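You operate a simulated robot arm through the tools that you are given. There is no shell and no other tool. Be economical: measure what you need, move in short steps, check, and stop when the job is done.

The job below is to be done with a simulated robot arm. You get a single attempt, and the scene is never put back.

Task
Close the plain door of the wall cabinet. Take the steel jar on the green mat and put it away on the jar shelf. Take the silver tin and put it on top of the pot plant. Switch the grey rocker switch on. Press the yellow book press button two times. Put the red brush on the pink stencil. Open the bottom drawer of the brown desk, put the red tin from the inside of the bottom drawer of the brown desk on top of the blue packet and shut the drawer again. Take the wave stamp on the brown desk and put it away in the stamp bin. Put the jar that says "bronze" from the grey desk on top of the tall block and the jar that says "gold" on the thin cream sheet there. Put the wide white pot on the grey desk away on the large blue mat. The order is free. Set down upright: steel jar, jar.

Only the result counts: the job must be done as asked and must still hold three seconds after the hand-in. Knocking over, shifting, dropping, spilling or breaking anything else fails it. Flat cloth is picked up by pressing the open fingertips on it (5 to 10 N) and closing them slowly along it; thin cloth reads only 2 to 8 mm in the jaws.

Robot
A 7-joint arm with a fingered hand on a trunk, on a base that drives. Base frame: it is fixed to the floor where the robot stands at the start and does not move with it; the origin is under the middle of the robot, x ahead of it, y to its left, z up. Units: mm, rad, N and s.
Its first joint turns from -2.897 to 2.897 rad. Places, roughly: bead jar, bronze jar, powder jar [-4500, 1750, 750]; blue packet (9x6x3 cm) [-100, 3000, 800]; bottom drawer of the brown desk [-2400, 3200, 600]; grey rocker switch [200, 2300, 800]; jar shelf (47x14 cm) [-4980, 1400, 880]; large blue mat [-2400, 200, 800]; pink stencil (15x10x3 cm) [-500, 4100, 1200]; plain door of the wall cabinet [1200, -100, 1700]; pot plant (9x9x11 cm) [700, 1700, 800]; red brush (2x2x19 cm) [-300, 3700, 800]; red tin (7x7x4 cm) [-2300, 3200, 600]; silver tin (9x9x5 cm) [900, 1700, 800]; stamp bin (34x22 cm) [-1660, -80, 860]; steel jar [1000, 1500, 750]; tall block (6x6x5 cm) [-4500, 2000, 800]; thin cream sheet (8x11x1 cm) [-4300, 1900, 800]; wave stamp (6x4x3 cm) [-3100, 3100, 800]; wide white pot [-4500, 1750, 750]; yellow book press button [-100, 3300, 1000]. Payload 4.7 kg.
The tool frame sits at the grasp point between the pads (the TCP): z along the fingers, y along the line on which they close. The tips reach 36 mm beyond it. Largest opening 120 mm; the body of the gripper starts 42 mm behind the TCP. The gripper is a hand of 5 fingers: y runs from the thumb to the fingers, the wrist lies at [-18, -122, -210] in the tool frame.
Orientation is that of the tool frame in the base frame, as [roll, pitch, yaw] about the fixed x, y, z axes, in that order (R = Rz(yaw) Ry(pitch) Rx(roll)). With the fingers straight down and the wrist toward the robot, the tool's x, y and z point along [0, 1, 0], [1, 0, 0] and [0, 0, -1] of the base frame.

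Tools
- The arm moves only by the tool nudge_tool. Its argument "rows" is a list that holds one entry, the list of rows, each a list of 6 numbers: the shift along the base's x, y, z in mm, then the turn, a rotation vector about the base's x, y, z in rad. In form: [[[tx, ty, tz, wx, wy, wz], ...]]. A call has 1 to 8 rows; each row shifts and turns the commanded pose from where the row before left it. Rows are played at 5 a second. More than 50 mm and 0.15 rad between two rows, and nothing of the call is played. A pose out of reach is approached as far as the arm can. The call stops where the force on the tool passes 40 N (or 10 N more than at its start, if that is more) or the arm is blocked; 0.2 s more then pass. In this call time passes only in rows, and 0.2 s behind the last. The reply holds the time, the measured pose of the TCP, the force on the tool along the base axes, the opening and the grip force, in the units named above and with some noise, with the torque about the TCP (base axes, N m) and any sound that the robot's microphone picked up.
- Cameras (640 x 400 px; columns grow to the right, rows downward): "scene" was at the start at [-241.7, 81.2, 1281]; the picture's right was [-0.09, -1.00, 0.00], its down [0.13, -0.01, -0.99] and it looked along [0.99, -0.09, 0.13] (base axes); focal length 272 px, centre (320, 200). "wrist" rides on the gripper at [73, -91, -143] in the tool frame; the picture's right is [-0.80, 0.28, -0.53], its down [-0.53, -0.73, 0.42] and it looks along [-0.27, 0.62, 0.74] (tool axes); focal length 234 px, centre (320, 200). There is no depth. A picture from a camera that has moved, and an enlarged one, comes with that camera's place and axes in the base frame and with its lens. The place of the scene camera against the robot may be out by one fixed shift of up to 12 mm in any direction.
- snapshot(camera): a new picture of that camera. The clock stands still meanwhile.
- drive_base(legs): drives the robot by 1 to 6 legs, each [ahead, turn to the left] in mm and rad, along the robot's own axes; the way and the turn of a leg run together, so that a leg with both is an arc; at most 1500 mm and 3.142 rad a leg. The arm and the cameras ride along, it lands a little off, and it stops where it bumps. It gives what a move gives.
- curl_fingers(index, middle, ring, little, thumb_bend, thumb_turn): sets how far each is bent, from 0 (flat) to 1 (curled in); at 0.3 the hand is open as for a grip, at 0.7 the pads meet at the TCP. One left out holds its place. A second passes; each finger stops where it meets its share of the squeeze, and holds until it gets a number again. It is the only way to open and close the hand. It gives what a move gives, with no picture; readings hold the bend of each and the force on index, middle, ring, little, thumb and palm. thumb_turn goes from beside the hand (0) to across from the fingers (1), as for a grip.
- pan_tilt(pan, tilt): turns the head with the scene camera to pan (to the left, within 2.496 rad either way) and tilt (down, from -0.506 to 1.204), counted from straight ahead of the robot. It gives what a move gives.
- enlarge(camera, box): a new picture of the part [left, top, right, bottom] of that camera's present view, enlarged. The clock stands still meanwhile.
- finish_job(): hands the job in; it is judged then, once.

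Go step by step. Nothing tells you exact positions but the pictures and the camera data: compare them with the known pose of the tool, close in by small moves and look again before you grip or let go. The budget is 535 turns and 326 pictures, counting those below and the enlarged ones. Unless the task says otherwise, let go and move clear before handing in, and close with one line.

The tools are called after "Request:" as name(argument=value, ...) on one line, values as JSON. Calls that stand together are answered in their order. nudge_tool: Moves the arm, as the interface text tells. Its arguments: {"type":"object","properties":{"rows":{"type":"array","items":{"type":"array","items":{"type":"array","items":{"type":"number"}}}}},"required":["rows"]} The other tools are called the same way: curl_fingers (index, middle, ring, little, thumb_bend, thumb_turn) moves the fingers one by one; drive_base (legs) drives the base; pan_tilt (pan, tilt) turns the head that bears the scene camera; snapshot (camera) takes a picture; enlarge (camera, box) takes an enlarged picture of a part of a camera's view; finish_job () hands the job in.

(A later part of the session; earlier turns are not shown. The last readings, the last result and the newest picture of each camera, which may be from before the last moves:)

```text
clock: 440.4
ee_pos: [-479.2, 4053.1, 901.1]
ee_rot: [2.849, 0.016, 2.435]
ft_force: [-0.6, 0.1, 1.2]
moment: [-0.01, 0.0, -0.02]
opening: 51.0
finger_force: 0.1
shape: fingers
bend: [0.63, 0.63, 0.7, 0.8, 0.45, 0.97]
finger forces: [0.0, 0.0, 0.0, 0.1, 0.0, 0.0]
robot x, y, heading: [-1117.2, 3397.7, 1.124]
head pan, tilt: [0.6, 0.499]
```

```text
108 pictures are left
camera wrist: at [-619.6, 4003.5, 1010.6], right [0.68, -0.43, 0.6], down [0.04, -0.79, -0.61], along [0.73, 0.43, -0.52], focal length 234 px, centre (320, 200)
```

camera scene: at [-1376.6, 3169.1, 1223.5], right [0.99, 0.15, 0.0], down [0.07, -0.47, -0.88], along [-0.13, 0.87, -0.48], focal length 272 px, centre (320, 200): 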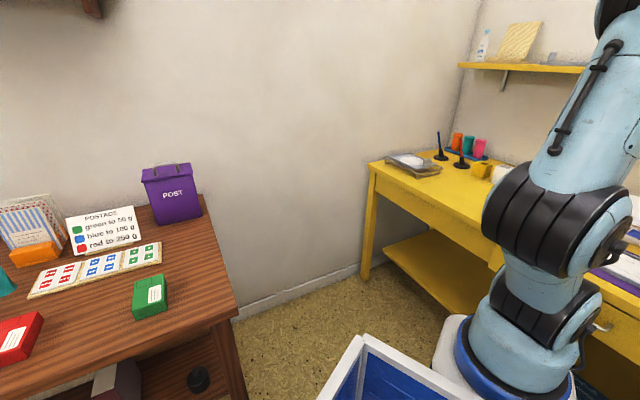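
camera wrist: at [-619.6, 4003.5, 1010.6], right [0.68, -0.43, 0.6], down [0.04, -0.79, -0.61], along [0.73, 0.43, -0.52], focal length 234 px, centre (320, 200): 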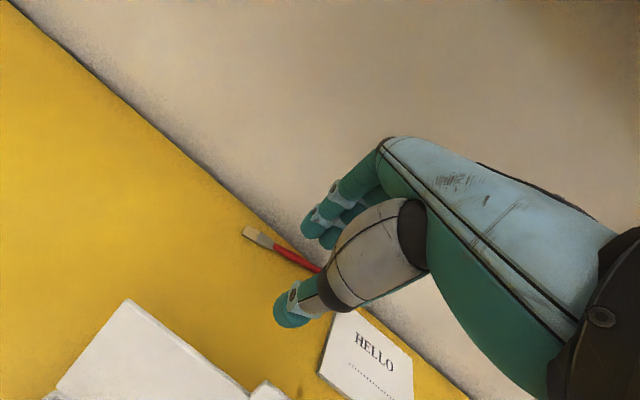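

The gap to the wall is too narrow for a grasp there. I will first hook the index finger behind the bristle end and draw the brush away from the wall.

Request:
curl_fingers(index=0.5, middle=0.95, ring=0.95, little=0.95, thumb_bend=0.95)

Request:
nudge_tool(rows=[[[15, 25, -15, 0, 0, 0], [14, 24, -15, 0, 0, 0], [0, 4, -20, 0, 0, 0]]])

Request:
snapshot(camera="wrist")

```text
clock: 441.4
ee_pos: [-479.3, 4052.9, 899.6]
ee_rot: [2.852, 0.017, 2.435]
ft_force: [1.0, -0.1, -0.1]
moment: [-0.02, -0.03, 0.02]
opening: 18.5
finger_force: 0.0
shape: fingers
bend: [0.47, 0.95, 0.95, 0.95, 0.9, 0.97]
finger forces: [0.0, 0.0, 0.0, 0.1, 0.1, 0.0]
robot x, y, heading: [-1115.6, 3399.4, 1.118]
head pan, tilt: [0.6, 0.499]
```

```text
clock: 442.2
ee_pos: [-450.7, 4106.6, 849.6]
ee_rot: [2.852, 0.017, 2.433]
ft_force: [-1.0, -0.3, 0.9]
moment: [-0.02, -0.03, 0.0]
opening: 18.6
finger_force: 0.1
shape: fingers
bend: [0.47, 0.95, 0.95, 0.95, 0.9, 0.97]
finger forces: [0.0, 0.2, 0.0, 0.0, 0.0, 0.0]
robot x, y, heading: [-1115.8, 3398.3, 1.121]
head pan, tilt: [0.6, 0.499]
```

```text
107 pictures are left
camera wrist: at [-591.3, 4056.9, 960.5], right [0.68, -0.43, 0.6], down [0.04, -0.79, -0.61], along [0.73, 0.43, -0.52], focal length 234 px, centre (320, 200)
```

wrist: 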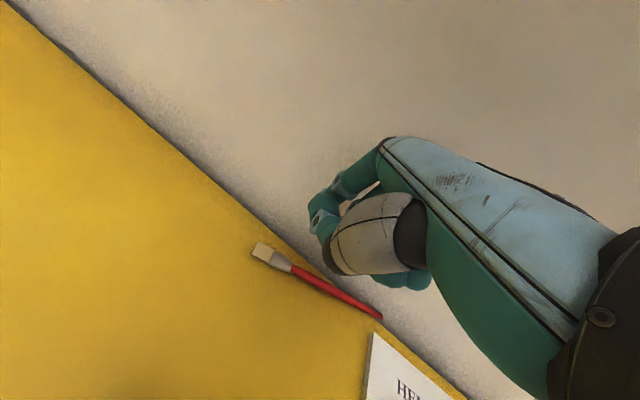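

The whole brush is visible. I lower the index tip behind its bristle end step by step.

Request:
nudge_tool(rows=[[[2, 4, -25, 0, 0, 0], [0, 0, -20, 0, 0, 0]]])

Request:
enlarge(camera="wrist", box=[220, 150, 420, 330])

```text
clock: 442.8
ee_pos: [-448.2, 4111.5, 805.4]
ee_rot: [2.851, 0.016, 2.438]
ft_force: [0.6, -0.2, 0.3]
moment: [0.01, -0.02, -0.01]
opening: 18.8
finger_force: 0.0
shape: fingers
bend: [0.47, 0.95, 0.95, 0.95, 0.9, 0.97]
finger forces: [0.1, 0.0, 0.0, 0.0, 0.1, 0.0]
robot x, y, heading: [-1113.6, 3398.5, 1.119]
head pan, tilt: [0.6, 0.499]
```

```text
2.22 times, centred on (320, 240) of wrist
camera zoom: at [-589.3, 4061.0, 915.2], right [0.68, -0.43, 0.6], down [0.04, -0.79, -0.61], along [0.73, 0.43, -0.52], focal length 520 px, centre (320, 111)
```

zoom: 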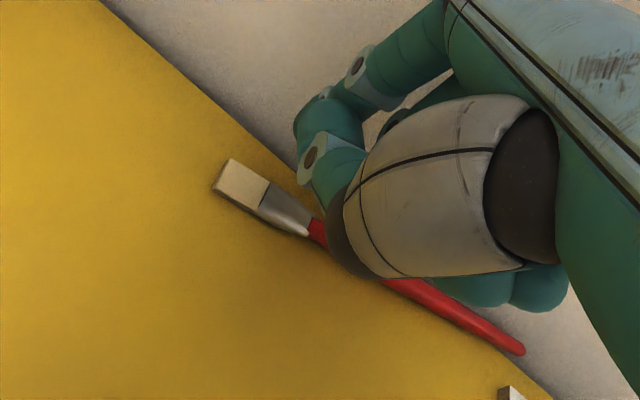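

The curled thumb is in the way. Instead I pinch the brush near its ferrule with index and thumb, just to draw it away from the wall.

Request:
nudge_tool(rows=[[[0, 0, 40, 0, 0, 0], [10, 5, 0, 0, 0, 0]]])

Request:
curl_fingers(thumb_bend=0.45, index=0.62)

Request:
nudge_tool(rows=[[[9, 5, -25, 0, 0, 0], [0, 0, -15, 0, 0, 0]]])

Request:
enlarge(camera="wrist", box=[220, 150, 420, 330])

```text
clock: 443.4
ee_pos: [-438.4, 4116.4, 844.0]
ee_rot: [2.85, 0.018, 2.436]
ft_force: [0.2, 0.6, -0.2]
moment: [-0.02, 0.02, -0.03]
opening: 18.8
finger_force: 0.1
shape: fingers
bend: [0.47, 0.95, 0.95, 0.95, 0.9, 0.97]
finger forces: [0.0, 0.1, 0.0, 0.0, 0.0, 0.1]
robot x, y, heading: [-1116.9, 3399.5, 1.119]
head pan, tilt: [0.6, 0.499]
```

```text
clock: 444.4
ee_pos: [-439.8, 4114.8, 844.4]
ee_rot: [2.853, 0.017, 2.435]
ft_force: [-0.2, -0.6, -0.4]
moment: [0.01, -0.05, -0.01]
opening: 52.2
finger_force: 0.1
shape: fingers
bend: [0.62, 0.95, 0.95, 0.95, 0.45, 0.97]
finger forces: [0.1, 0.0, 0.1, 0.1, 0.1, 0.0]
robot x, y, heading: [-1116.1, 3399.8, 1.117]
head pan, tilt: [0.6, 0.499]
```

```text
clock: 445.0
ee_pos: [-430.3, 4120.7, 804.4]
ee_rot: [2.852, 0.016, 2.434]
ft_force: [-1.1, -0.2, 0.3]
moment: [-0.03, -0.02, 0.02]
opening: 52.4
finger_force: 0.1
shape: fingers
bend: [0.62, 0.95, 0.95, 0.95, 0.45, 0.97]
finger forces: [0.0, 0.0, 0.0, 0.0, 0.0, 0.0]
robot x, y, heading: [-1115.0, 3395.7, 1.12]
head pan, tilt: [0.6, 0.499]
```

```text
2.22 times, centred on (320, 240) of wrist
camera zoom: at [-570.8, 4071.2, 914.8], right [0.68, -0.43, 0.6], down [0.04, -0.79, -0.61], along [0.73, 0.43, -0.53], focal length 520 px, centre (320, 111)
```

zoom: 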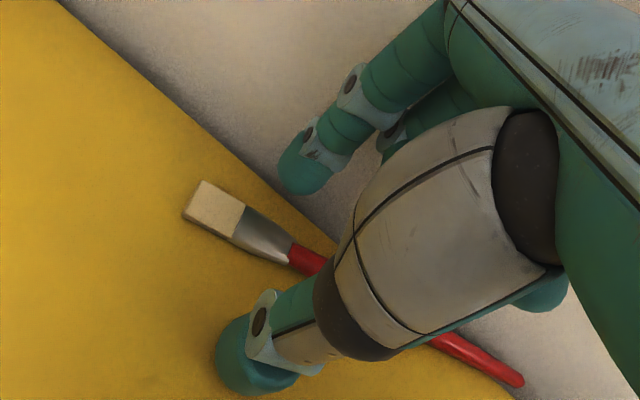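

Index tip lies on the wall side of the brush, thumb on the near side. I lower to the desk and pinch.

Request:
nudge_tool(rows=[[[1, 1, -10, 0, 0, 0], [0, 0, -8, 0, 0, 0]]])

Request:
nudge_tool(rows=[[[0, 0, -4, 0, 0, 0], [0, 0, -3, 0, 0, 0]]])

```text
clock: 445.6
ee_pos: [-425.2, 4125.5, 803.4]
ee_rot: [2.834, 0.017, 2.436]
ft_force: [-2.1, -2.3, 9.0]
moment: [-0.34, 0.41, -0.04]
opening: 54.4
finger_force: 4.5
shape: fingers
bend: [0.62, 0.95, 0.95, 0.95, 0.44, 0.97]
finger forces: [0.0, 0.0, 0.1, 0.0, 8.7, 0.0]
robot x, y, heading: [-1114.5, 3398.9, 1.122]
head pan, tilt: [0.6, 0.499]
stopped in row 2: the force on the tool passed its limit at 48 N (the readings are from after the stop); the commanded pose is now the measured one
```

```text
clock: 446.2
ee_pos: [-423.5, 4126.7, 803.6]
ee_rot: [2.824, 0.018, 2.435]
ft_force: [-0.7, -1.3, 7.8]
moment: [-0.28, 0.31, 0.0]
opening: 53.8
finger_force: 3.4
shape: fingers
bend: [0.62, 0.95, 0.95, 0.95, 0.44, 0.98]
finger forces: [0.0, 0.0, 0.0, 0.0, 7.1, 0.0]
robot x, y, heading: [-1114.6, 3398.7, 1.118]
head pan, tilt: [0.6, 0.499]
stopped in row 2: the force on the tool passed its limit at 43 N (the readings are from after the stop); the commanded pose is now the measured one
```

The thumb tip meets the desk. I raise slightly, close the thumb partly, and go on.

Request:
nudge_tool(rows=[[[-4, -3, 6, 0, 0, 0]]])

Request:
curl_fingers(thumb_bend=0.58)

Request:
nudge_tool(rows=[[[0, 0, -6, 0, 0, 0], [0, 0, -4, 0, 0, 0]]])

Request:
enlarge(camera="wrist", box=[220, 150, 420, 330])

```text
clock: 446.6
ee_pos: [-428.4, 4124.2, 807.9]
ee_rot: [2.826, 0.018, 2.435]
ft_force: [-0.4, -0.1, -0.9]
moment: [-0.03, -0.05, 0.0]
opening: 52.2
finger_force: 0.1
shape: fingers
bend: [0.62, 0.95, 0.95, 0.95, 0.45, 0.98]
finger forces: [0.0, 0.0, 0.0, 0.1, 0.0, 0.0]
robot x, y, heading: [-1117.1, 3399.8, 1.116]
head pan, tilt: [0.6, 0.499]
```

```text
clock: 447.6
ee_pos: [-428.4, 4124.9, 808.6]
ee_rot: [2.824, 0.018, 2.435]
ft_force: [0.3, 0.9, 0.4]
moment: [0.02, 0.0, 0.01]
opening: 35.0
finger_force: 0.1
shape: fingers
bend: [0.62, 0.95, 0.95, 0.95, 0.57, 0.98]
finger forces: [0.0, 0.0, 0.0, 0.1, 0.0, 0.1]
robot x, y, heading: [-1118.1, 3400.0, 1.116]
head pan, tilt: [0.6, 0.499]
```

```text
clock: 448.2
ee_pos: [-427.6, 4122.9, 798.7]
ee_rot: [2.822, 0.02, 2.435]
ft_force: [-0.7, -0.6, 3.0]
moment: [-0.08, 0.08, 0.03]
opening: 34.8
finger_force: 2.0
shape: fingers
bend: [0.62, 0.95, 0.95, 0.95, 0.57, 0.98]
finger forces: [0.0, 0.1, 0.0, 0.0, 3.3, 0.0]
robot x, y, heading: [-1115.5, 3396.9, 1.121]
head pan, tilt: [0.6, 0.499]
```

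```text
2.22 times, centred on (320, 240) of wrist
camera zoom: at [-571.1, 4072.0, 905.5], right [0.67, -0.44, 0.6], down [0.05, -0.78, -0.62], along [0.74, 0.45, -0.5], focal length 520 px, centre (320, 111)
```

zoom: 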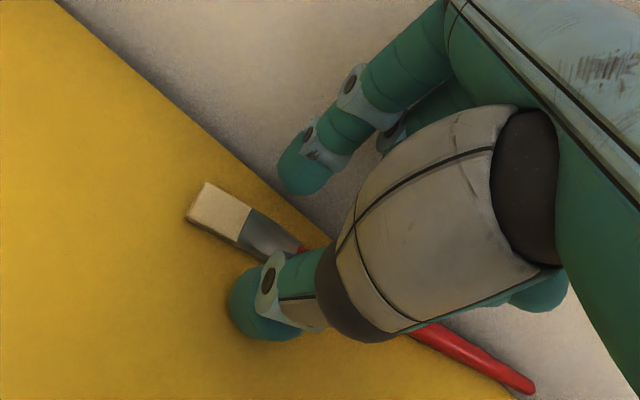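

The forward tilt keeps the index too high. I straighten the hand to vertical here.

Request:
nudge_tool(rows=[[[0, 0, 12, -0.08, 0.07, 0], [0, 0, 0, -0.08, 0.07, 0], [0, 0, 0, -0.08, 0.07, 0]]])

Request:
enlarge(camera="wrist", box=[220, 150, 420, 330])

```text
clock: 449.0
ee_pos: [-432.3, 4128.6, 810.5]
ee_rot: [3.056, -0.007, 2.452]
ft_force: [0.4, -0.9, -0.3]
moment: [0.02, -0.01, 0.0]
opening: 34.4
finger_force: 0.0
shape: fingers
bend: [0.62, 0.95, 0.95, 0.95, 0.57, 0.98]
finger forces: [0.0, 0.0, 0.0, 0.1, 0.0, 0.1]
out of reach, approached as far as the arm can: row 2
robot x, y, heading: [-1118.2, 3400.1, 1.116]
head pan, tilt: [0.6, 0.499]
```

```text
2.22 times, centred on (320, 240) of wrist
camera zoom: at [-553.7, 4094.8, 946.8], right [0.77, -0.33, 0.54], down [-0.03, -0.87, -0.49], along [0.64, 0.36, -0.68], focal length 520 px, centre (320, 111)
```

zoom: 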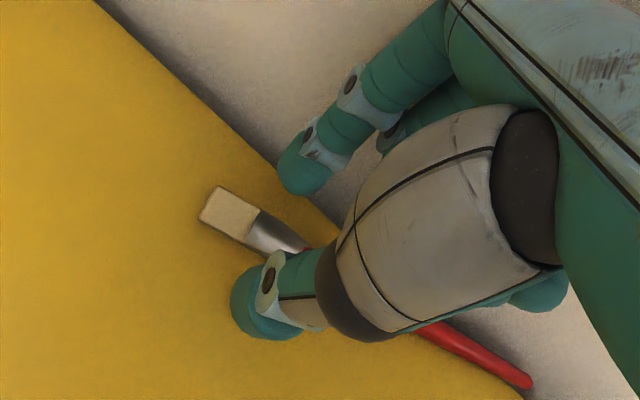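

Now nearly vertical. I shift 4 mm off the wall and lower to the desk.

Request:
nudge_tool(rows=[[[-2.5, -3, -10, 0, 0, 0], [0, 0, -6, 0, 0, 0]]])

Request:
nudge_tool(rows=[[[0, 0, -4, 0, 0, 0]]])

Request:
nudge_tool(rows=[[[0, 0, -3, 0, 0, 0]]])

```text
clock: 449.6
ee_pos: [-432.5, 4123.5, 794.8]
ee_rot: [3.088, 0.003, 2.447]
ft_force: [0.0, 0.4, -0.4]
moment: [0.0, -0.01, -0.01]
opening: 34.3
finger_force: 0.0
shape: fingers
bend: [0.62, 0.95, 0.95, 0.95, 0.57, 0.98]
finger forces: [0.0, 0.1, 0.0, 0.1, 0.1, 0.1]
robot x, y, heading: [-1117.1, 3402.8, 1.123]
head pan, tilt: [0.6, 0.499]
```

```text
clock: 450.0
ee_pos: [-433.3, 4123.7, 790.7]
ee_rot: [3.087, 0.005, 2.449]
ft_force: [-0.6, 0.1, 5.1]
moment: [-0.13, 0.17, -0.01]
opening: 34.7
finger_force: 2.9
shape: fingers
bend: [0.62, 0.95, 0.95, 0.95, 0.57, 0.97]
finger forces: [0.0, 0.0, 0.0, 0.0, 5.4, 0.1]
robot x, y, heading: [-1115.4, 3402.8, 1.119]
head pan, tilt: [0.6, 0.499]
```

```text
clock: 450.4
ee_pos: [-433.1, 4124.4, 790.9]
ee_rot: [3.081, 0.006, 2.446]
ft_force: [-0.8, -1.4, 20.0]
moment: [-0.44, 0.59, 0.0]
opening: 35.4
finger_force: 10.1
shape: fingers
bend: [0.62, 0.95, 0.95, 0.95, 0.57, 0.97]
finger forces: [0.0, 0.1, 0.0, 0.1, 20.2, 0.1]
robot x, y, heading: [-1114.6, 3399.5, 1.119]
head pan, tilt: [0.6, 0.499]
```

Request:
nudge_tool(rows=[[[0, 0, 4, 0, 0, 0]]])

Request:
curl_fingers(index=0.6, thumb_bend=0.63)

Request:
nudge_tool(rows=[[[0, 0, -5, 0, 0, 0], [0, 0, -3, 0, 0, 0]]])

Request:
curl_fingers(index=0.7, thumb_bend=0.7)

Request:
enlarge(camera="wrist", box=[220, 150, 420, 330])

```text
clock: 450.8
ee_pos: [-433.5, 4123.6, 790.4]
ee_rot: [3.089, 0.004, 2.449]
ft_force: [0.1, 0.3, 9.2]
moment: [-0.17, 0.26, -0.01]
opening: 33.8
finger_force: 5.1
shape: fingers
bend: [0.62, 0.95, 0.95, 0.95, 0.58, 0.98]
finger forces: [0.1, 0.0, 0.1, 0.0, 8.9, 0.0]
robot x, y, heading: [-1118.0, 3397.9, 1.123]
head pan, tilt: [0.6, 0.499]
```

```text
clock: 451.8
ee_pos: [-433.5, 4123.6, 791.2]
ee_rot: [3.09, 0.002, 2.448]
ft_force: [-0.5, 0.1, -0.7]
moment: [0.0, 0.04, 0.0]
opening: 28.8
finger_force: 0.0
shape: fingers
bend: [0.6, 0.95, 0.95, 0.95, 0.63, 0.98]
finger forces: [0.0, 0.0, 0.1, 0.0, 0.0, 0.0]
robot x, y, heading: [-1120.3, 3403.7, 1.118]
head pan, tilt: [0.6, 0.499]
```

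```text
clock: 452.4
ee_pos: [-431.1, 4124.6, 789.4]
ee_rot: [3.078, 0.008, 2.45]
ft_force: [-3.7, -5.3, 40.4]
moment: [-0.73, 1.16, 0.07]
opening: 30.0
finger_force: 19.8
shape: fingers
bend: [0.6, 0.95, 0.95, 0.95, 0.64, 0.97]
finger forces: [0.1, 0.1, 0.0, 0.0, 39.9, 0.0]
robot x, y, heading: [-1117.0, 3401.5, 1.123]
head pan, tilt: [0.6, 0.499]
```

```text
clock: 452.8
ee_pos: [-431.6, 4124.8, 789.0]
ee_rot: [3.079, 0.006, 2.447]
ft_force: [-1.0, -1.0, 6.7]
moment: [0.02, 0.05, 0.06]
opening: 8.9
finger_force: 4.9
shape: fingers
bend: [0.69, 0.95, 0.95, 0.95, 0.68, 0.97]
finger forces: [5.1, 0.0, 0.0, 0.0, 4.5, 0.1]
robot x, y, heading: [-1117.1, 3400.5, 1.122]
head pan, tilt: [0.6, 0.499]
stopped: the force on the tool passed its limit at 52 N (the readings are from after the stop); the commanded pose is now the measured one
```

```text
2.22 times, centred on (320, 240) of wrist
camera zoom: at [-551.8, 4093.9, 926.5], right [0.77, -0.32, 0.55], down [-0.04, -0.88, -0.47], along [0.63, 0.34, -0.7], focal length 520 px, centre (320, 111)
```

zoom: 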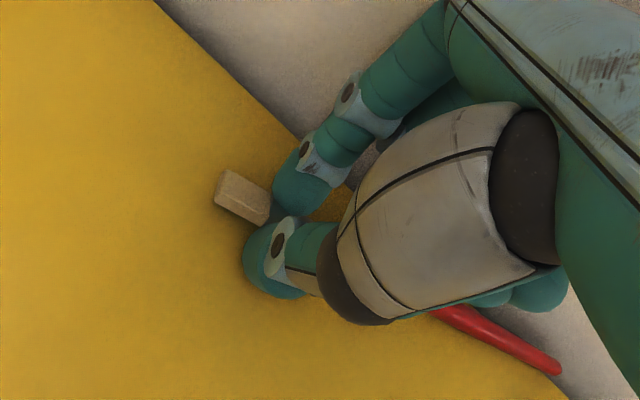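

The brush is pinched at its ferrule with 5 N. I draw it about 70 mm away from the wall along the desk.

Request:
nudge_tool(rows=[[[0, 0, 3, 0, 0, 0], [-16, -12, 0, 0, 0, 0], [-16, -12, 0, 0, 0, 0], [-16, -12, 0, 0, 0, 0], [-12, -9, 0, 0, 0, 0]]])

Request:
snapshot(camera="wrist")

```text
clock: 454.0
ee_pos: [-491.2, 4080.3, 790.3]
ee_rot: [3.08, 0.004, 2.448]
ft_force: [-0.5, -0.4, 0.8]
moment: [0.0, 0.01, 0.0]
opening: 7.6
finger_force: 2.0
shape: fingers
bend: [0.69, 0.95, 0.95, 0.95, 0.69, 0.98]
finger forces: [2.3, 0.0, 0.0, 0.1, 1.3, 0.0]
robot x, y, heading: [-1116.7, 3398.2, 1.123]
head pan, tilt: [0.6, 0.499]
```

```text
101 pictures are left
camera wrist: at [-612.4, 4048.8, 928.9], right [0.77, -0.32, 0.55], down [-0.04, -0.88, -0.46], along [0.63, 0.34, -0.7], focal length 234 px, centre (320, 200)
```

wrist: 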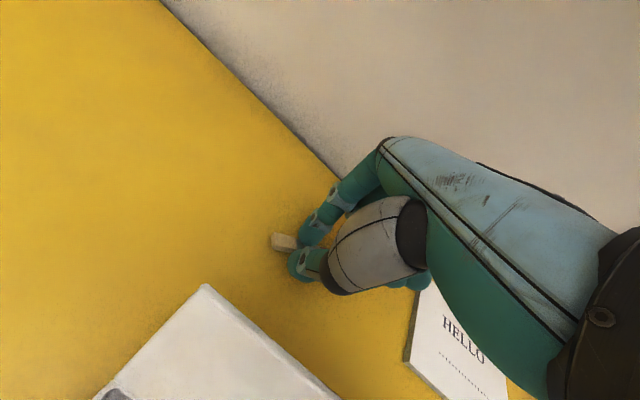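

The brush came along. I release it and rise to look.

Request:
curl_fingers(index=0.55, thumb_bend=0.6)

Request:
nudge_tool(rows=[[[0, 0, 30, 0, 0, 0], [0, 0, 40, 0, 0, 0]]])

Request:
snapshot(camera="wrist")

```text
clock: 455.0
ee_pos: [-492.1, 4078.3, 791.9]
ee_rot: [3.081, 0.006, 2.448]
ft_force: [0.0, 0.3, 0.9]
moment: [0.02, -0.01, 0.01]
opening: 39.8
finger_force: 0.7
shape: fingers
bend: [0.55, 0.95, 0.95, 0.95, 0.6, 0.98]
finger forces: [0.0, 0.1, 0.0, 0.0, 0.3, 0.1]
robot x, y, heading: [-1119.2, 3397.4, 1.118]
head pan, tilt: [0.6, 0.499]
```

```text
clock: 455.6
ee_pos: [-491.0, 4079.5, 861.0]
ee_rot: [3.085, 0.004, 2.447]
ft_force: [0.0, -0.1, 0.0]
moment: [-0.02, 0.07, 0.0]
opening: 40.1
finger_force: 0.0
shape: fingers
bend: [0.55, 0.95, 0.95, 0.95, 0.6, 0.98]
finger forces: [0.1, 0.0, 0.0, 0.0, 0.0, 0.1]
robot x, y, heading: [-1116.7, 3396.9, 1.118]
head pan, tilt: [0.6, 0.499]
```

```text
100 pictures are left
camera wrist: at [-611.6, 4049.7, 998.3], right [0.77, -0.32, 0.54], down [-0.04, -0.89, -0.46], along [0.63, 0.34, -0.7], focal length 234 px, centre (320, 200)
```

wrist: 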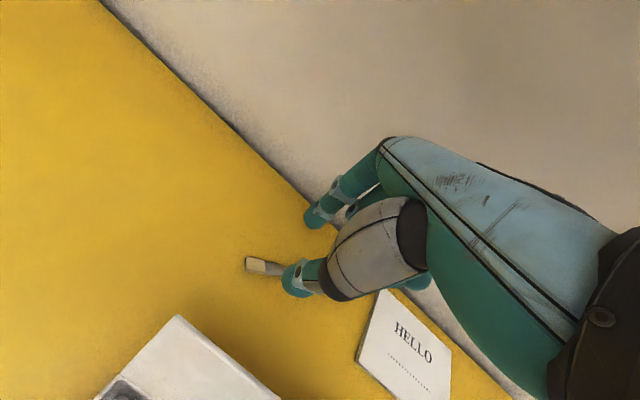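

The brush now lies free, centre about [-433, 4060], turned by ~0.3 rad. I align the hand across its middle with three fingers open.

Request:
curl_fingers(index=0.52, middle=0.52, ring=0.6, little=0.9, thumb_bend=0.52)

Request:
nudge_tool(rows=[[[29, -10, 0, 0, 0, 0.14], [29, -10, 0, 0, 0, 0.14]]])

Request:
snapshot(camera="wrist")

```text
clock: 456.6
ee_pos: [-491.1, 4079.7, 861.2]
ee_rot: [3.082, 0.006, 2.449]
ft_force: [0.2, 0.4, -0.5]
moment: [-0.03, 0.02, 0.02]
opening: 56.4
finger_force: 0.1
shape: fingers
bend: [0.52, 0.52, 0.6, 0.9, 0.52, 0.98]
finger forces: [0.1, 0.1, 0.0, 0.1, 0.0, 0.0]
robot x, y, heading: [-1117.5, 3401.0, 1.114]
head pan, tilt: [0.6, 0.499]
```

```text
clock: 457.2
ee_pos: [-433.3, 4060.8, 860.6]
ee_rot: [3.08, 0.004, 2.732]
ft_force: [0.2, -0.6, 0.4]
moment: [-0.06, 0.01, 0.0]
opening: 56.6
finger_force: 0.0
shape: fingers
bend: [0.52, 0.52, 0.6, 0.9, 0.52, 0.98]
finger forces: [0.0, 0.1, 0.0, 0.0, 0.1, 0.1]
robot x, y, heading: [-1114.6, 3401.5, 1.124]
head pan, tilt: [0.6, 0.499]
```

```text
99 pictures are left
camera wrist: at [-541.2, 3997.5, 998.1], right [0.83, -0.09, 0.55], down [0.21, -0.86, -0.46], along [0.51, 0.5, -0.7], focal length 234 px, centre (320, 200)
```

wrist: 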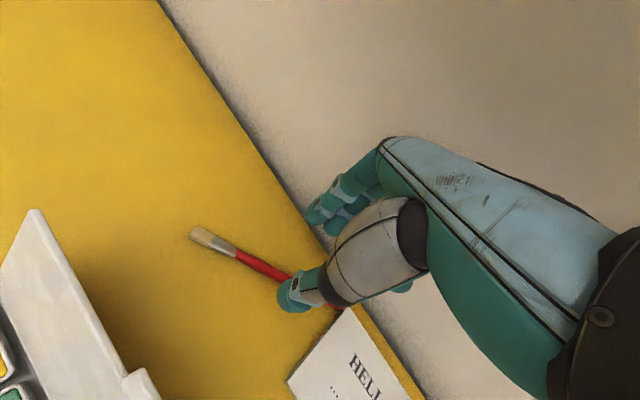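

Well aligned. I descend to the desk carefully.

Request:
nudge_tool(rows=[[[-3, -1, -30, 0, 0, 0], [0, 0, -25, 0, 0, 0], [0, 0, -7, 0, 0, 0]]])

Request:
enlarge(camera="wrist", box=[200, 150, 420, 340])

```text
clock: 458.0
ee_pos: [-436.0, 4058.1, 797.8]
ee_rot: [3.081, 0.007, 2.726]
ft_force: [-0.1, 0.1, 0.2]
moment: [-0.01, 0.0, 0.01]
opening: 56.7
finger_force: 0.0
shape: fingers
bend: [0.52, 0.52, 0.6, 0.9, 0.52, 0.98]
finger forces: [0.1, 0.1, 0.0, 0.1, 0.0, 0.1]
robot x, y, heading: [-1115.5, 3399.5, 1.122]
head pan, tilt: [0.6, 0.499]
```

```text
2.11 times, centred on (310, 245) of wrist
camera zoom: at [-543.6, 3995.7, 936.6], right [0.83, -0.1, 0.55], down [0.21, -0.86, -0.46], along [0.51, 0.5, -0.7], focal length 493 px, centre (341, 105)
```

zoom: 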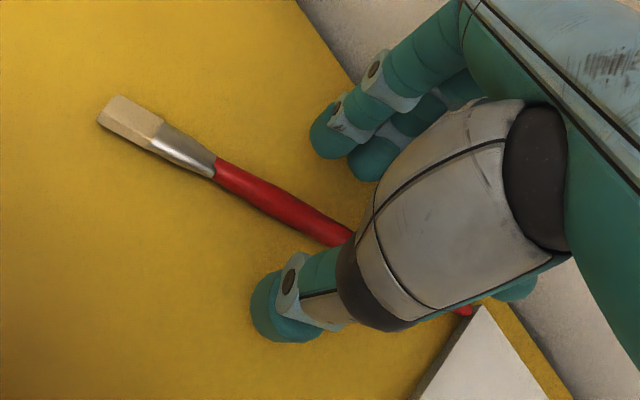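

Request:
curl_fingers(index=0.6, middle=0.6, ring=0.65, thumb_bend=0.6)

Request:
nudge_tool(rows=[[[0, 0, -5, 0, 0, 0], [0, 0, -3, 0, 0, 0]]])

Request:
nudge_tool(rows=[[[0, 0, -2, 0, 0, 0]]])

Request:
enlarge(camera="wrist", box=[200, 150, 420, 340])

```text
clock: 459.0
ee_pos: [-436.0, 4058.2, 799.9]
ee_rot: [3.08, 0.006, 2.728]
ft_force: [-0.3, 0.2, 0.2]
moment: [0.01, 0.02, -0.01]
opening: 33.7
finger_force: 0.2
shape: fingers
bend: [0.6, 0.6, 0.65, 0.9, 0.6, 0.98]
finger forces: [0.1, 0.0, 0.0, 0.0, 0.0, 0.0]
robot x, y, heading: [-1121.9, 3398.1, 1.118]
head pan, tilt: [0.6, 0.499]
```

```text
clock: 459.6
ee_pos: [-436.3, 4058.6, 792.0]
ee_rot: [3.08, 0.008, 2.726]
ft_force: [0.2, -0.6, 0.6]
moment: [0.02, -0.01, 0.0]
opening: 33.8
finger_force: 0.6
shape: fingers
bend: [0.6, 0.6, 0.65, 0.9, 0.6, 0.98]
finger forces: [0.0, 0.0, 0.1, 0.1, 0.6, 0.0]
robot x, y, heading: [-1113.3, 3396.2, 1.118]
head pan, tilt: [0.6, 0.499]
```

```text
clock: 460.0
ee_pos: [-436.9, 4057.4, 791.1]
ee_rot: [3.079, 0.007, 2.726]
ft_force: [-0.9, -1.7, 10.9]
moment: [-0.27, 0.25, 0.0]
opening: 33.5
finger_force: 5.7
shape: fingers
bend: [0.6, 0.6, 0.65, 0.9, 0.6, 0.98]
finger forces: [0.0, 0.0, 0.0, 0.0, 11.0, 0.1]
robot x, y, heading: [-1117.5, 3400.1, 1.12]
head pan, tilt: [0.6, 0.499]
```

```text
2.11 times, centred on (310, 245) of wrist
camera zoom: at [-543.9, 3995.5, 928.4], right [0.83, -0.1, 0.55], down [0.21, -0.86, -0.47], along [0.52, 0.5, -0.69], focal length 493 px, centre (341, 105)
```

zoom: 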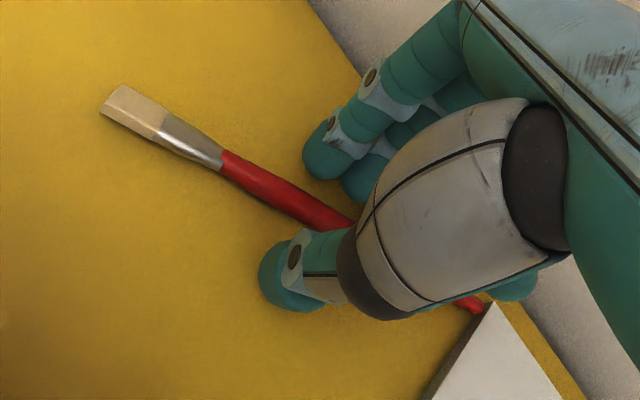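

Request:
curl_fingers(index=0.66, middle=0.66, ring=0.68, thumb_bend=0.65)

Request:
nudge_tool(rows=[[[0, 0, -2, 0, 0, 0]]])

Request:
curl_fingers(index=0.72, middle=0.72, ring=0.72, thumb_bend=0.7)

Request:
enlarge(camera="wrist", box=[200, 150, 420, 340])

```text
clock: 461.0
ee_pos: [-436.1, 4056.5, 790.5]
ee_rot: [3.08, 0.007, 2.727]
ft_force: [-0.5, -5.4, 20.1]
moment: [-0.61, 0.44, 0.07]
opening: 22.6
finger_force: 9.9
shape: fingers
bend: [0.66, 0.66, 0.68, 0.9, 0.63, 0.98]
finger forces: [0.0, 0.1, 0.0, 0.0, 19.6, 0.0]
robot x, y, heading: [-1117.3, 3401.7, 1.122]
head pan, tilt: [0.6, 0.499]
```

```text
clock: 461.4
ee_pos: [-436.1, 4057.9, 791.3]
ee_rot: [3.076, 0.009, 2.728]
ft_force: [-1.8, -7.8, 31.7]
moment: [-0.99, 0.74, 0.09]
opening: 23.4
finger_force: 16.5
shape: fingers
bend: [0.66, 0.66, 0.68, 0.9, 0.63, 0.98]
finger forces: [0.0, 0.1, 0.0, 0.1, 32.3, 0.0]
robot x, y, heading: [-1115.3, 3402.0, 1.116]
head pan, tilt: [0.6, 0.499]
```

```text
clock: 462.2
ee_pos: [-435.1, 4059.4, 790.7]
ee_rot: [3.078, 0.007, 2.724]
ft_force: [0.0, 0.5, 4.6]
moment: [0.02, 0.0, 0.07]
opening: 4.8
finger_force: 5.0
shape: fingers
bend: [0.72, 0.72, 0.72, 0.9, 0.67, 0.97]
finger forces: [3.0, 3.1, 0.1, 0.0, 3.6, 0.0]
robot x, y, heading: [-1117.2, 3395.4, 1.123]
head pan, tilt: [0.6, 0.499]
stopped: the force on the tool passed its limit at 44 N (the readings are from after the stop); the commanded pose is now the measured one
```

```text
2.11 times, centred on (310, 245) of wrist
camera zoom: at [-543.2, 3995.6, 927.0], right [0.83, -0.1, 0.55], down [0.21, -0.86, -0.47], along [0.52, 0.5, -0.69], focal length 493 px, centre (341, 105)
```

zoom: 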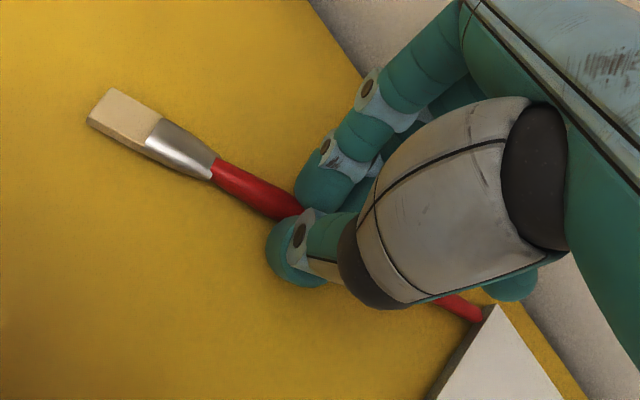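

Index, middle and thumb all hold the handle. I tighten modestly and lift a little.

Request:
curl_fingers(index=0.75, middle=0.75, thumb_bend=0.71)

Request:
nudge_tool(rows=[[[0, 0, 15, 0, 0, 0], [0, 0, 25, 0, 0, 0]]])

Request:
snapshot(camera="wrist")

```text
clock: 463.2
ee_pos: [-435.7, 4058.1, 790.1]
ee_rot: [3.078, 0.005, 2.727]
ft_force: [0.3, -0.3, 7.1]
moment: [-0.05, 0.12, -0.03]
opening: 4.4
finger_force: 8.2
shape: fingers
bend: [0.74, 0.75, 0.72, 0.9, 0.67, 0.97]
finger forces: [6.1, 0.1, 0.0, 0.1, 10.3, 0.0]
robot x, y, heading: [-1117.2, 3397.8, 1.117]
head pan, tilt: [0.6, 0.499]
```

```text
clock: 463.8
ee_pos: [-436.2, 4057.5, 827.5]
ee_rot: [3.081, 0.006, 2.728]
ft_force: [0.0, 0.5, -0.4]
moment: [0.01, 0.03, 0.05]
opening: 0.0
finger_force: 0.0
shape: fingers
bend: [0.75, 0.75, 0.72, 0.9, 0.68, 0.97]
finger forces: [0.1, 0.0, 0.0, 0.1, 0.0, 0.1]
robot x, y, heading: [-1113.4, 3399.0, 1.121]
head pan, tilt: [0.6, 0.499]
```

```text
95 pictures are left
camera wrist: at [-543.2, 3995.6, 965.5], right [0.83, -0.1, 0.55], down [0.21, -0.86, -0.46], along [0.52, 0.5, -0.7], focal length 234 px, centre (320, 200)
```

wrist: 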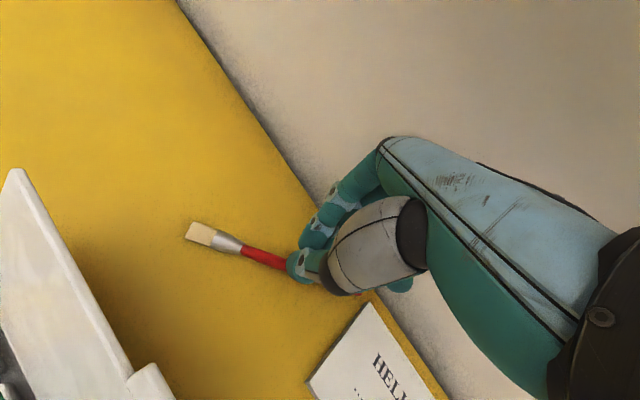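

It slipped off upward; the pads were above the stick's middle. I go down again and close in alternation with small downward steps.

Request:
curl_fingers(index=0.58, middle=0.58, ring=0.7, thumb_bend=0.58)

Request:
nudge_tool(rows=[[[0, 0, -20, -0.055, 0.024, 0], [0, 0, -12, 0, 0, 0]]])

Request:
enlarge(camera="wrist", box=[200, 150, 420, 340])

```text
clock: 464.8
ee_pos: [-434.7, 4057.9, 829.2]
ee_rot: [3.08, 0.006, 2.727]
ft_force: [0.1, -0.5, 0.2]
moment: [-0.04, 0.0, 0.02]
opening: 41.5
finger_force: 0.1
shape: fingers
bend: [0.57, 0.57, 0.7, 0.9, 0.57, 0.97]
finger forces: [0.1, 0.0, 0.0, 0.0, 0.1, 0.0]
robot x, y, heading: [-1114.2, 3401.3, 1.119]
head pan, tilt: [0.6, 0.499]
```

```text
clock: 465.4
ee_pos: [-435.3, 4058.8, 797.4]
ee_rot: [3.138, 0.007, 2.727]
ft_force: [-0.3, -1.1, 0.5]
moment: [-0.01, 0.01, 0.01]
opening: 41.5
finger_force: 0.1
shape: fingers
bend: [0.57, 0.57, 0.7, 0.9, 0.57, 0.97]
finger forces: [0.0, 0.0, 0.0, 0.0, 0.0, 0.1]
robot x, y, heading: [-1118.8, 3397.2, 1.118]
head pan, tilt: [0.6, 0.499]
```

```text
2.11 times, centred on (310, 245) of wrist
camera zoom: at [-540.0, 4003.6, 940.1], right [0.84, -0.07, 0.53], down [0.2, -0.88, -0.42], along [0.5, 0.46, -0.73], focal length 493 px, centre (341, 105)
```

zoom: 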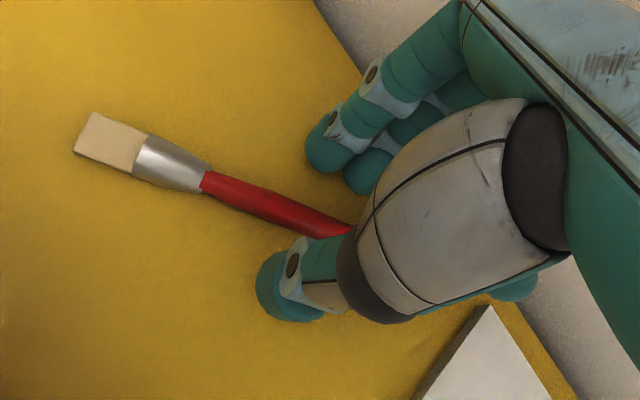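

Request:
nudge_tool(rows=[[[0, 0, -4, 0, 0, 0], [0, 0, -3, 0, 0, 0], [0, 0, -2, 0, 0, 0]]])

Request:
curl_fingers(index=0.64, middle=0.64, thumb_bend=0.64)

Request:
nudge_tool(rows=[[[0, 0, -2, 0, 0, 0]]])

```text
clock: 466.2
ee_pos: [-435.8, 4058.3, 791.4]
ee_rot: [3.137, 0.01, 2.727]
ft_force: [3.6, 0.9, 14.7]
moment: [-0.03, -0.54, 0.06]
opening: 41.5
finger_force: 7.3
shape: fingers
bend: [0.57, 0.57, 0.71, 0.9, 0.57, 0.97]
finger forces: [0.0, 1.3, 13.1, 0.1, 0.0, 0.0]
robot x, y, heading: [-1117.2, 3396.7, 1.119]
head pan, tilt: [0.6, 0.499]
```

```text
clock: 467.2
ee_pos: [-434.8, 4057.7, 790.4]
ee_rot: [3.137, 0.011, 2.728]
ft_force: [7.3, 4.1, 22.8]
moment: [-0.05, -0.84, 0.19]
opening: 21.9
finger_force: 11.0
shape: fingers
bend: [0.64, 0.64, 0.72, 0.9, 0.64, 0.97]
finger forces: [0.0, 0.0, 22.7, 0.1, 0.0, 0.0]
robot x, y, heading: [-1118.3, 3400.8, 1.124]
head pan, tilt: [0.6, 0.499]
```

```text
clock: 467.6
ee_pos: [-434.3, 4058.3, 789.8]
ee_rot: [3.133, 0.009, 2.727]
ft_force: [3.9, 3.8, 33.3]
moment: [-0.16, -0.41, 0.1]
opening: 21.6
finger_force: 16.5
shape: fingers
bend: [0.64, 0.64, 0.72, 0.9, 0.64, 0.98]
finger forces: [3.9, 0.7, 17.5, 0.0, 10.4, 0.1]
robot x, y, heading: [-1116.9, 3401.6, 1.115]
head pan, tilt: [0.6, 0.499]
```

The ring finger is in the way; I curl it up and continue.

Request:
curl_fingers(ring=0.98)

Request:
nudge_tool(rows=[[[0, 0, -2, 0, 0, 0]]])

Request:
curl_fingers(index=0.69, middle=0.69, thumb_bend=0.68)

Request:
enlarge(camera="wrist", box=[200, 150, 420, 340])

```text
clock: 468.6
ee_pos: [-435.4, 4059.2, 790.2]
ee_rot: [3.138, 0.008, 2.727]
ft_force: [1.7, 1.9, 42.6]
moment: [0.24, 0.28, -0.05]
opening: 21.5
finger_force: 21.8
shape: fingers
bend: [0.64, 0.64, 0.98, 0.9, 0.65, 0.98]
finger forces: [21.6, 1.9, 0.1, 0.1, 19.1, 0.0]
robot x, y, heading: [-1116.9, 3399.2, 1.119]
head pan, tilt: [0.6, 0.499]
```

```text
clock: 469.0
ee_pos: [-434.3, 4058.2, 788.7]
ee_rot: [3.134, 0.011, 2.729]
ft_force: [-0.8, -0.2, 52.1]
moment: [-0.2, 0.73, 0.04]
opening: 21.6
finger_force: 26.6
shape: fingers
bend: [0.64, 0.64, 0.98, 0.9, 0.65, 0.98]
finger forces: [17.9, 0.9, 0.0, 0.1, 33.9, 0.1]
robot x, y, heading: [-1116.2, 3401.7, 1.117]
head pan, tilt: [0.6, 0.499]
```

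```text
clock: 470.0
ee_pos: [-434.3, 4058.1, 789.0]
ee_rot: [3.133, 0.011, 2.728]
ft_force: [0.6, 1.0, 51.6]
moment: [0.04, 0.57, -0.02]
opening: 21.2
finger_force: 25.8
shape: fingers
bend: [0.64, 0.69, 0.98, 0.9, 0.66, 0.98]
finger forces: [22.7, 0.0, 0.1, 0.1, 29.0, 0.0]
robot x, y, heading: [-1118.3, 3398.5, 1.12]
head pan, tilt: [0.6, 0.499]
```

```text
2.11 times, centred on (310, 245) of wrist
camera zoom: at [-540.4, 4002.5, 930.9], right [0.84, -0.07, 0.54], down [0.2, -0.88, -0.42], along [0.5, 0.46, -0.73], focal length 493 px, centre (341, 105)
```

zoom: 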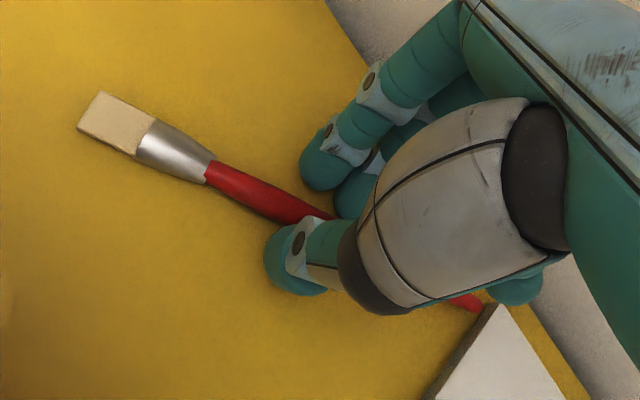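

Too much pressure keeps the fingers from sliding. I ease up to about 10 N and close.

Request:
nudge_tool(rows=[[[0, 0, 3, 0, 0, 0]]])

Request:
nudge_tool(rows=[[[0, 0, 2, 0, 0, 0]]])

Request:
curl_fingers(index=0.7, middle=0.7, thumb_bend=0.7)

Request:
enlarge(camera="wrist", box=[200, 150, 420, 340])

```text
clock: 470.4
ee_pos: [-434.8, 4056.6, 789.7]
ee_rot: [3.136, 0.008, 2.729]
ft_force: [6.9, 9.2, 36.5]
moment: [1.18, -0.15, -0.16]
opening: 16.5
finger_force: 18.4
shape: fingers
bend: [0.63, 0.69, 0.98, 0.9, 0.67, 0.98]
finger forces: [36.4, 0.5, 0.0, 0.1, 0.3, 0.0]
robot x, y, heading: [-1117.0, 3399.7, 1.116]
head pan, tilt: [0.6, 0.499]
```

```text
clock: 470.8
ee_pos: [-436.4, 4057.5, 789.6]
ee_rot: [3.139, 0.006, 2.729]
ft_force: [7.1, 7.4, 26.7]
moment: [0.9, -0.22, -0.18]
opening: 17.6
finger_force: 14.0
shape: fingers
bend: [0.63, 0.69, 0.98, 0.9, 0.67, 0.98]
finger forces: [26.9, 0.4, 0.0, 0.1, 0.4, 0.1]
robot x, y, heading: [-1119.0, 3399.3, 1.118]
head pan, tilt: [0.6, 0.499]
```

```text
clock: 471.8
ee_pos: [-435.0, 4056.3, 788.1]
ee_rot: [3.141, 0.008, 2.73]
ft_force: [1.6, 3.8, 11.6]
moment: [0.31, 0.01, -0.02]
opening: 10.5
finger_force: 7.1
shape: fingers
bend: [0.67, 0.69, 0.98, 0.9, 0.69, 0.98]
finger forces: [10.2, 2.1, 0.0, 0.1, 2.0, 0.0]
robot x, y, heading: [-1117.4, 3397.9, 1.114]
head pan, tilt: [0.6, 0.499]
```

```text
2.11 times, centred on (310, 245) of wrist
camera zoom: at [-540.7, 4002.7, 931.2], right [0.84, -0.07, 0.53], down [0.2, -0.89, -0.42], along [0.5, 0.46, -0.74], focal length 493 px, centre (341, 105)
```

zoom: 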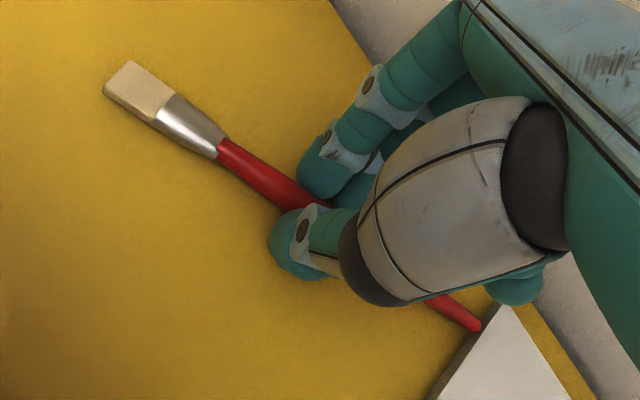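

Request:
nudge_tool(rows=[[[0, 0, 1.5, 0, 0, 0]]])

Request:
curl_fingers(index=0.72, middle=0.73, thumb_bend=0.72)

Request:
nudge_tool(rows=[[[0, 0, 6, 0, 0, 0]]])

Request:
enlarge(camera="wrist", box=[200, 150, 420, 340])

```text
clock: 472.2
ee_pos: [-436.6, 4056.8, 788.4]
ee_rot: [-3.14, 0.006, 2.727]
ft_force: [-0.3, 0.2, 0.5]
moment: [0.04, -0.01, 0.01]
opening: 9.9
finger_force: 2.5
shape: fingers
bend: [0.68, 0.69, 0.98, 0.9, 0.68, 0.97]
finger forces: [1.5, 1.5, 0.0, 0.0, 2.3, 0.0]
robot x, y, heading: [-1117.1, 3400.3, 1.123]
head pan, tilt: [0.6, 0.499]
```

```text
clock: 473.2
ee_pos: [-435.0, 4058.0, 790.4]
ee_rot: [3.141, 0.007, 2.727]
ft_force: [-0.3, 0.6, 0.1]
moment: [0.01, 0.02, 0.03]
opening: 8.0
finger_force: 6.8
shape: fingers
bend: [0.71, 0.72, 0.98, 0.9, 0.68, 0.97]
finger forces: [4.0, 2.5, 0.0, 0.0, 6.2, 0.0]
robot x, y, heading: [-1115.2, 3404.8, 1.119]
head pan, tilt: [0.6, 0.499]
```

```text
clock: 473.6
ee_pos: [-436.0, 4057.9, 795.8]
ee_rot: [3.14, 0.007, 2.728]
ft_force: [-0.2, 0.3, -0.4]
moment: [0.01, 0.02, 0.0]
opening: 8.0
finger_force: 6.6
shape: fingers
bend: [0.71, 0.72, 0.98, 0.9, 0.68, 0.97]
finger forces: [4.0, 1.8, 0.0, 0.0, 5.6, 0.1]
robot x, y, heading: [-1115.6, 3401.0, 1.118]
head pan, tilt: [0.6, 0.499]
```

```text
2.11 times, centred on (310, 245) of wrist
camera zoom: at [-540.1, 4003.2, 939.4], right [0.84, -0.07, 0.53], down [0.2, -0.88, -0.42], along [0.5, 0.46, -0.73], focal length 493 px, centre (341, 105)
```

zoom: 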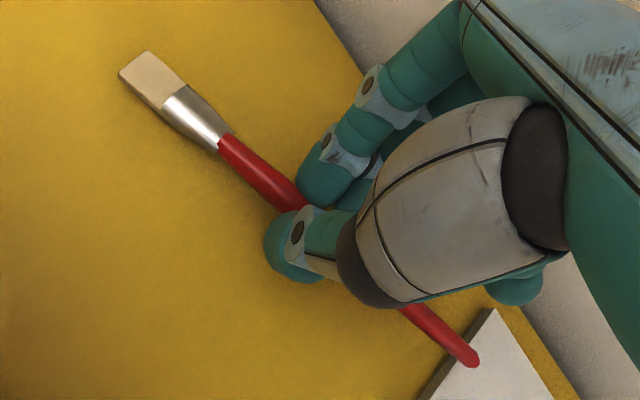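

Now it holds with about 6 N, no contact with the desk. I lift more and check.

Request:
nudge_tool(rows=[[[0, 0, 15, 0, 0, 0], [0, 0, 20, 0, 0, 0], [0, 0, 20, 0, 0, 0]]])

Request:
snapshot(camera="wrist")

```text
clock: 474.4
ee_pos: [-434.6, 4057.8, 852.0]
ee_rot: [3.138, 0.007, 2.73]
ft_force: [0.0, 0.1, -0.7]
moment: [0.0, 0.0, 0.01]
opening: 7.8
finger_force: 5.3
shape: fingers
bend: [0.71, 0.72, 0.98, 0.9, 0.68, 0.97]
finger forces: [3.9, 2.0, 0.0, 0.1, 5.6, 0.0]
robot x, y, heading: [-1116.9, 3401.1, 1.117]
head pan, tilt: [0.6, 0.499]
```

```text
90 pictures are left
camera wrist: at [-539.8, 4003.2, 994.8], right [0.84, -0.07, 0.53], down [0.2, -0.89, -0.42], along [0.5, 0.46, -0.73], focal length 234 px, centre (320, 200)
```

wrist: 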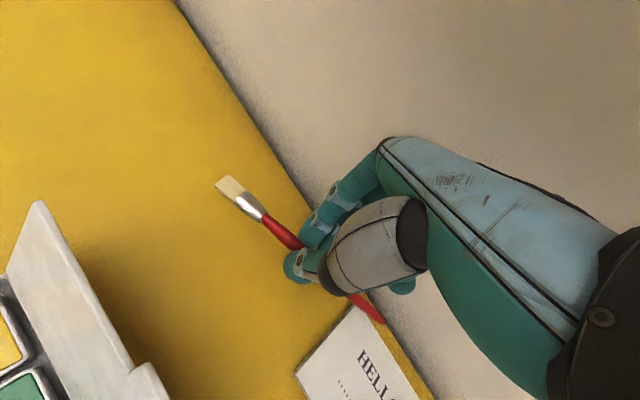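

The brush is now held crosswise at its middle. I bring it up and out, over the paint-box lid.

Request:
nudge_tool(rows=[[[-8, -6, 26, 0, 0, 0], [-8, -6, 26, 0, 0, 0], [-10, -7, 24, 0, 0, 0], [-25, -18, 10, 0, 0, 0], [-30, -22, 5, 0, 0, 0], [-30, -22, 5, 0, 0, 0], [-30, -22, 5, 0, 0, 0]]])

Request:
nudge_tool(rows=[[[-20, -15, 25, 0.085, -0.075, 0], [-10, -8, 35, 0.085, -0.075, 0], [0, 0, 40, 0.085, -0.075, 0], [0, 0, 40, 0.085, -0.075, 0], [0, 0, 40, 0.085, -0.075, 0]]])

Request:
snapshot(camera="wrist")

```text
clock: 476.0
ee_pos: [-577.1, 3953.6, 951.2]
ee_rot: [3.141, 0.009, 2.729]
ft_force: [0.1, -0.1, -0.7]
moment: [0.03, 0.0, 0.01]
opening: 7.5
finger_force: 6.1
shape: fingers
bend: [0.71, 0.72, 0.98, 0.9, 0.68, 0.97]
finger forces: [3.8, 1.9, 0.1, 0.0, 5.7, 0.1]
robot x, y, heading: [-1112.2, 3399.6, 1.117]
head pan, tilt: [0.6, 0.499]
```

```text
clock: 477.2
ee_pos: [-605.5, 3933.3, 1132.3]
ee_rot: [2.593, 0.171, 2.677]
ft_force: [0.0, -0.2, -0.5]
moment: [0.05, -0.01, 0.0]
opening: 8.1
finger_force: 5.5
shape: fingers
bend: [0.71, 0.72, 0.98, 0.9, 0.68, 0.97]
finger forces: [3.8, 1.8, 0.1, 0.1, 5.6, 0.1]
robot x, y, heading: [-1117.8, 3395.4, 1.121]
head pan, tilt: [0.6, 0.499]
```

```text
89 pictures are left
camera wrist: at [-749.8, 3833.2, 1193.1], right [0.6, -0.34, 0.72], down [0.4, -0.65, -0.64], along [0.69, 0.68, -0.26], focal length 234 px, centre (320, 200)
```

wrist: 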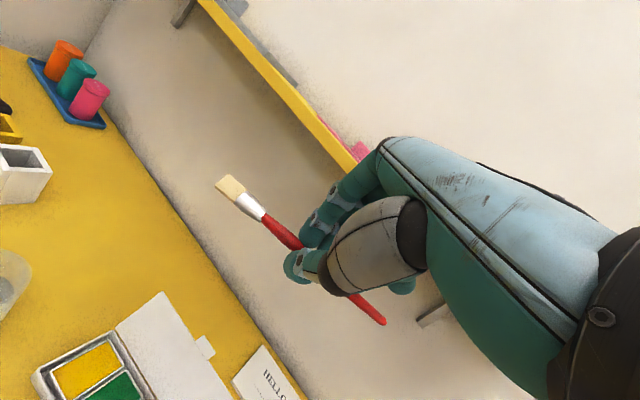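

The brush is nearly level in the hand. I tilt and turn it parallel to the shelf, raise above shelf height, and come closer.

Request:
nudge_tool(rows=[[[0, 0, 35, 0.072, -0.055, -0.07], [0, 0, 35, 0.072, -0.055, -0.07], [0, 0, 35, 0, 0, -0.06], [12, 16, 30, 0, 0, 0], [15, 20, 10, 0, 0, 0]]])

Request:
snapshot(camera="wrist")

```text
clock: 478.4
ee_pos: [-579.4, 3967.7, 1278.2]
ee_rot: [2.409, 0.188, 2.445]
ft_force: [-0.3, 0.2, -0.2]
moment: [-0.04, 0.02, 0.01]
opening: 7.6
finger_force: 5.9
shape: fingers
bend: [0.71, 0.72, 0.98, 0.9, 0.68, 0.97]
finger forces: [3.6, 1.8, 0.1, 0.1, 5.4, 0.0]
robot x, y, heading: [-1114.6, 3399.5, 1.115]
head pan, tilt: [0.6, 0.499]
```

```text
88 pictures are left
camera wrist: at [-745.8, 3894.2, 1308.9], right [0.43, -0.55, 0.72], down [0.35, -0.63, -0.69], along [0.83, 0.55, -0.08], focal length 234 px, centre (320, 200)
```

wrist: 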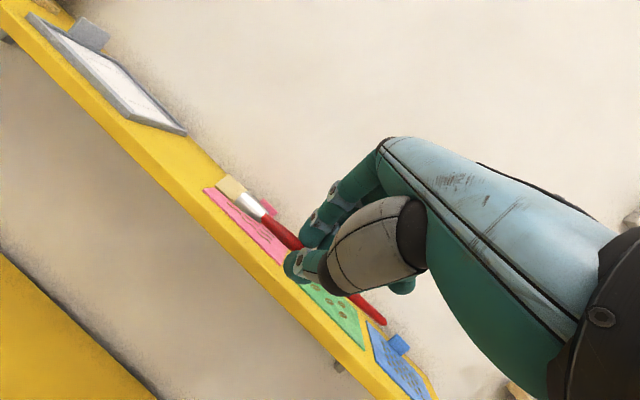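

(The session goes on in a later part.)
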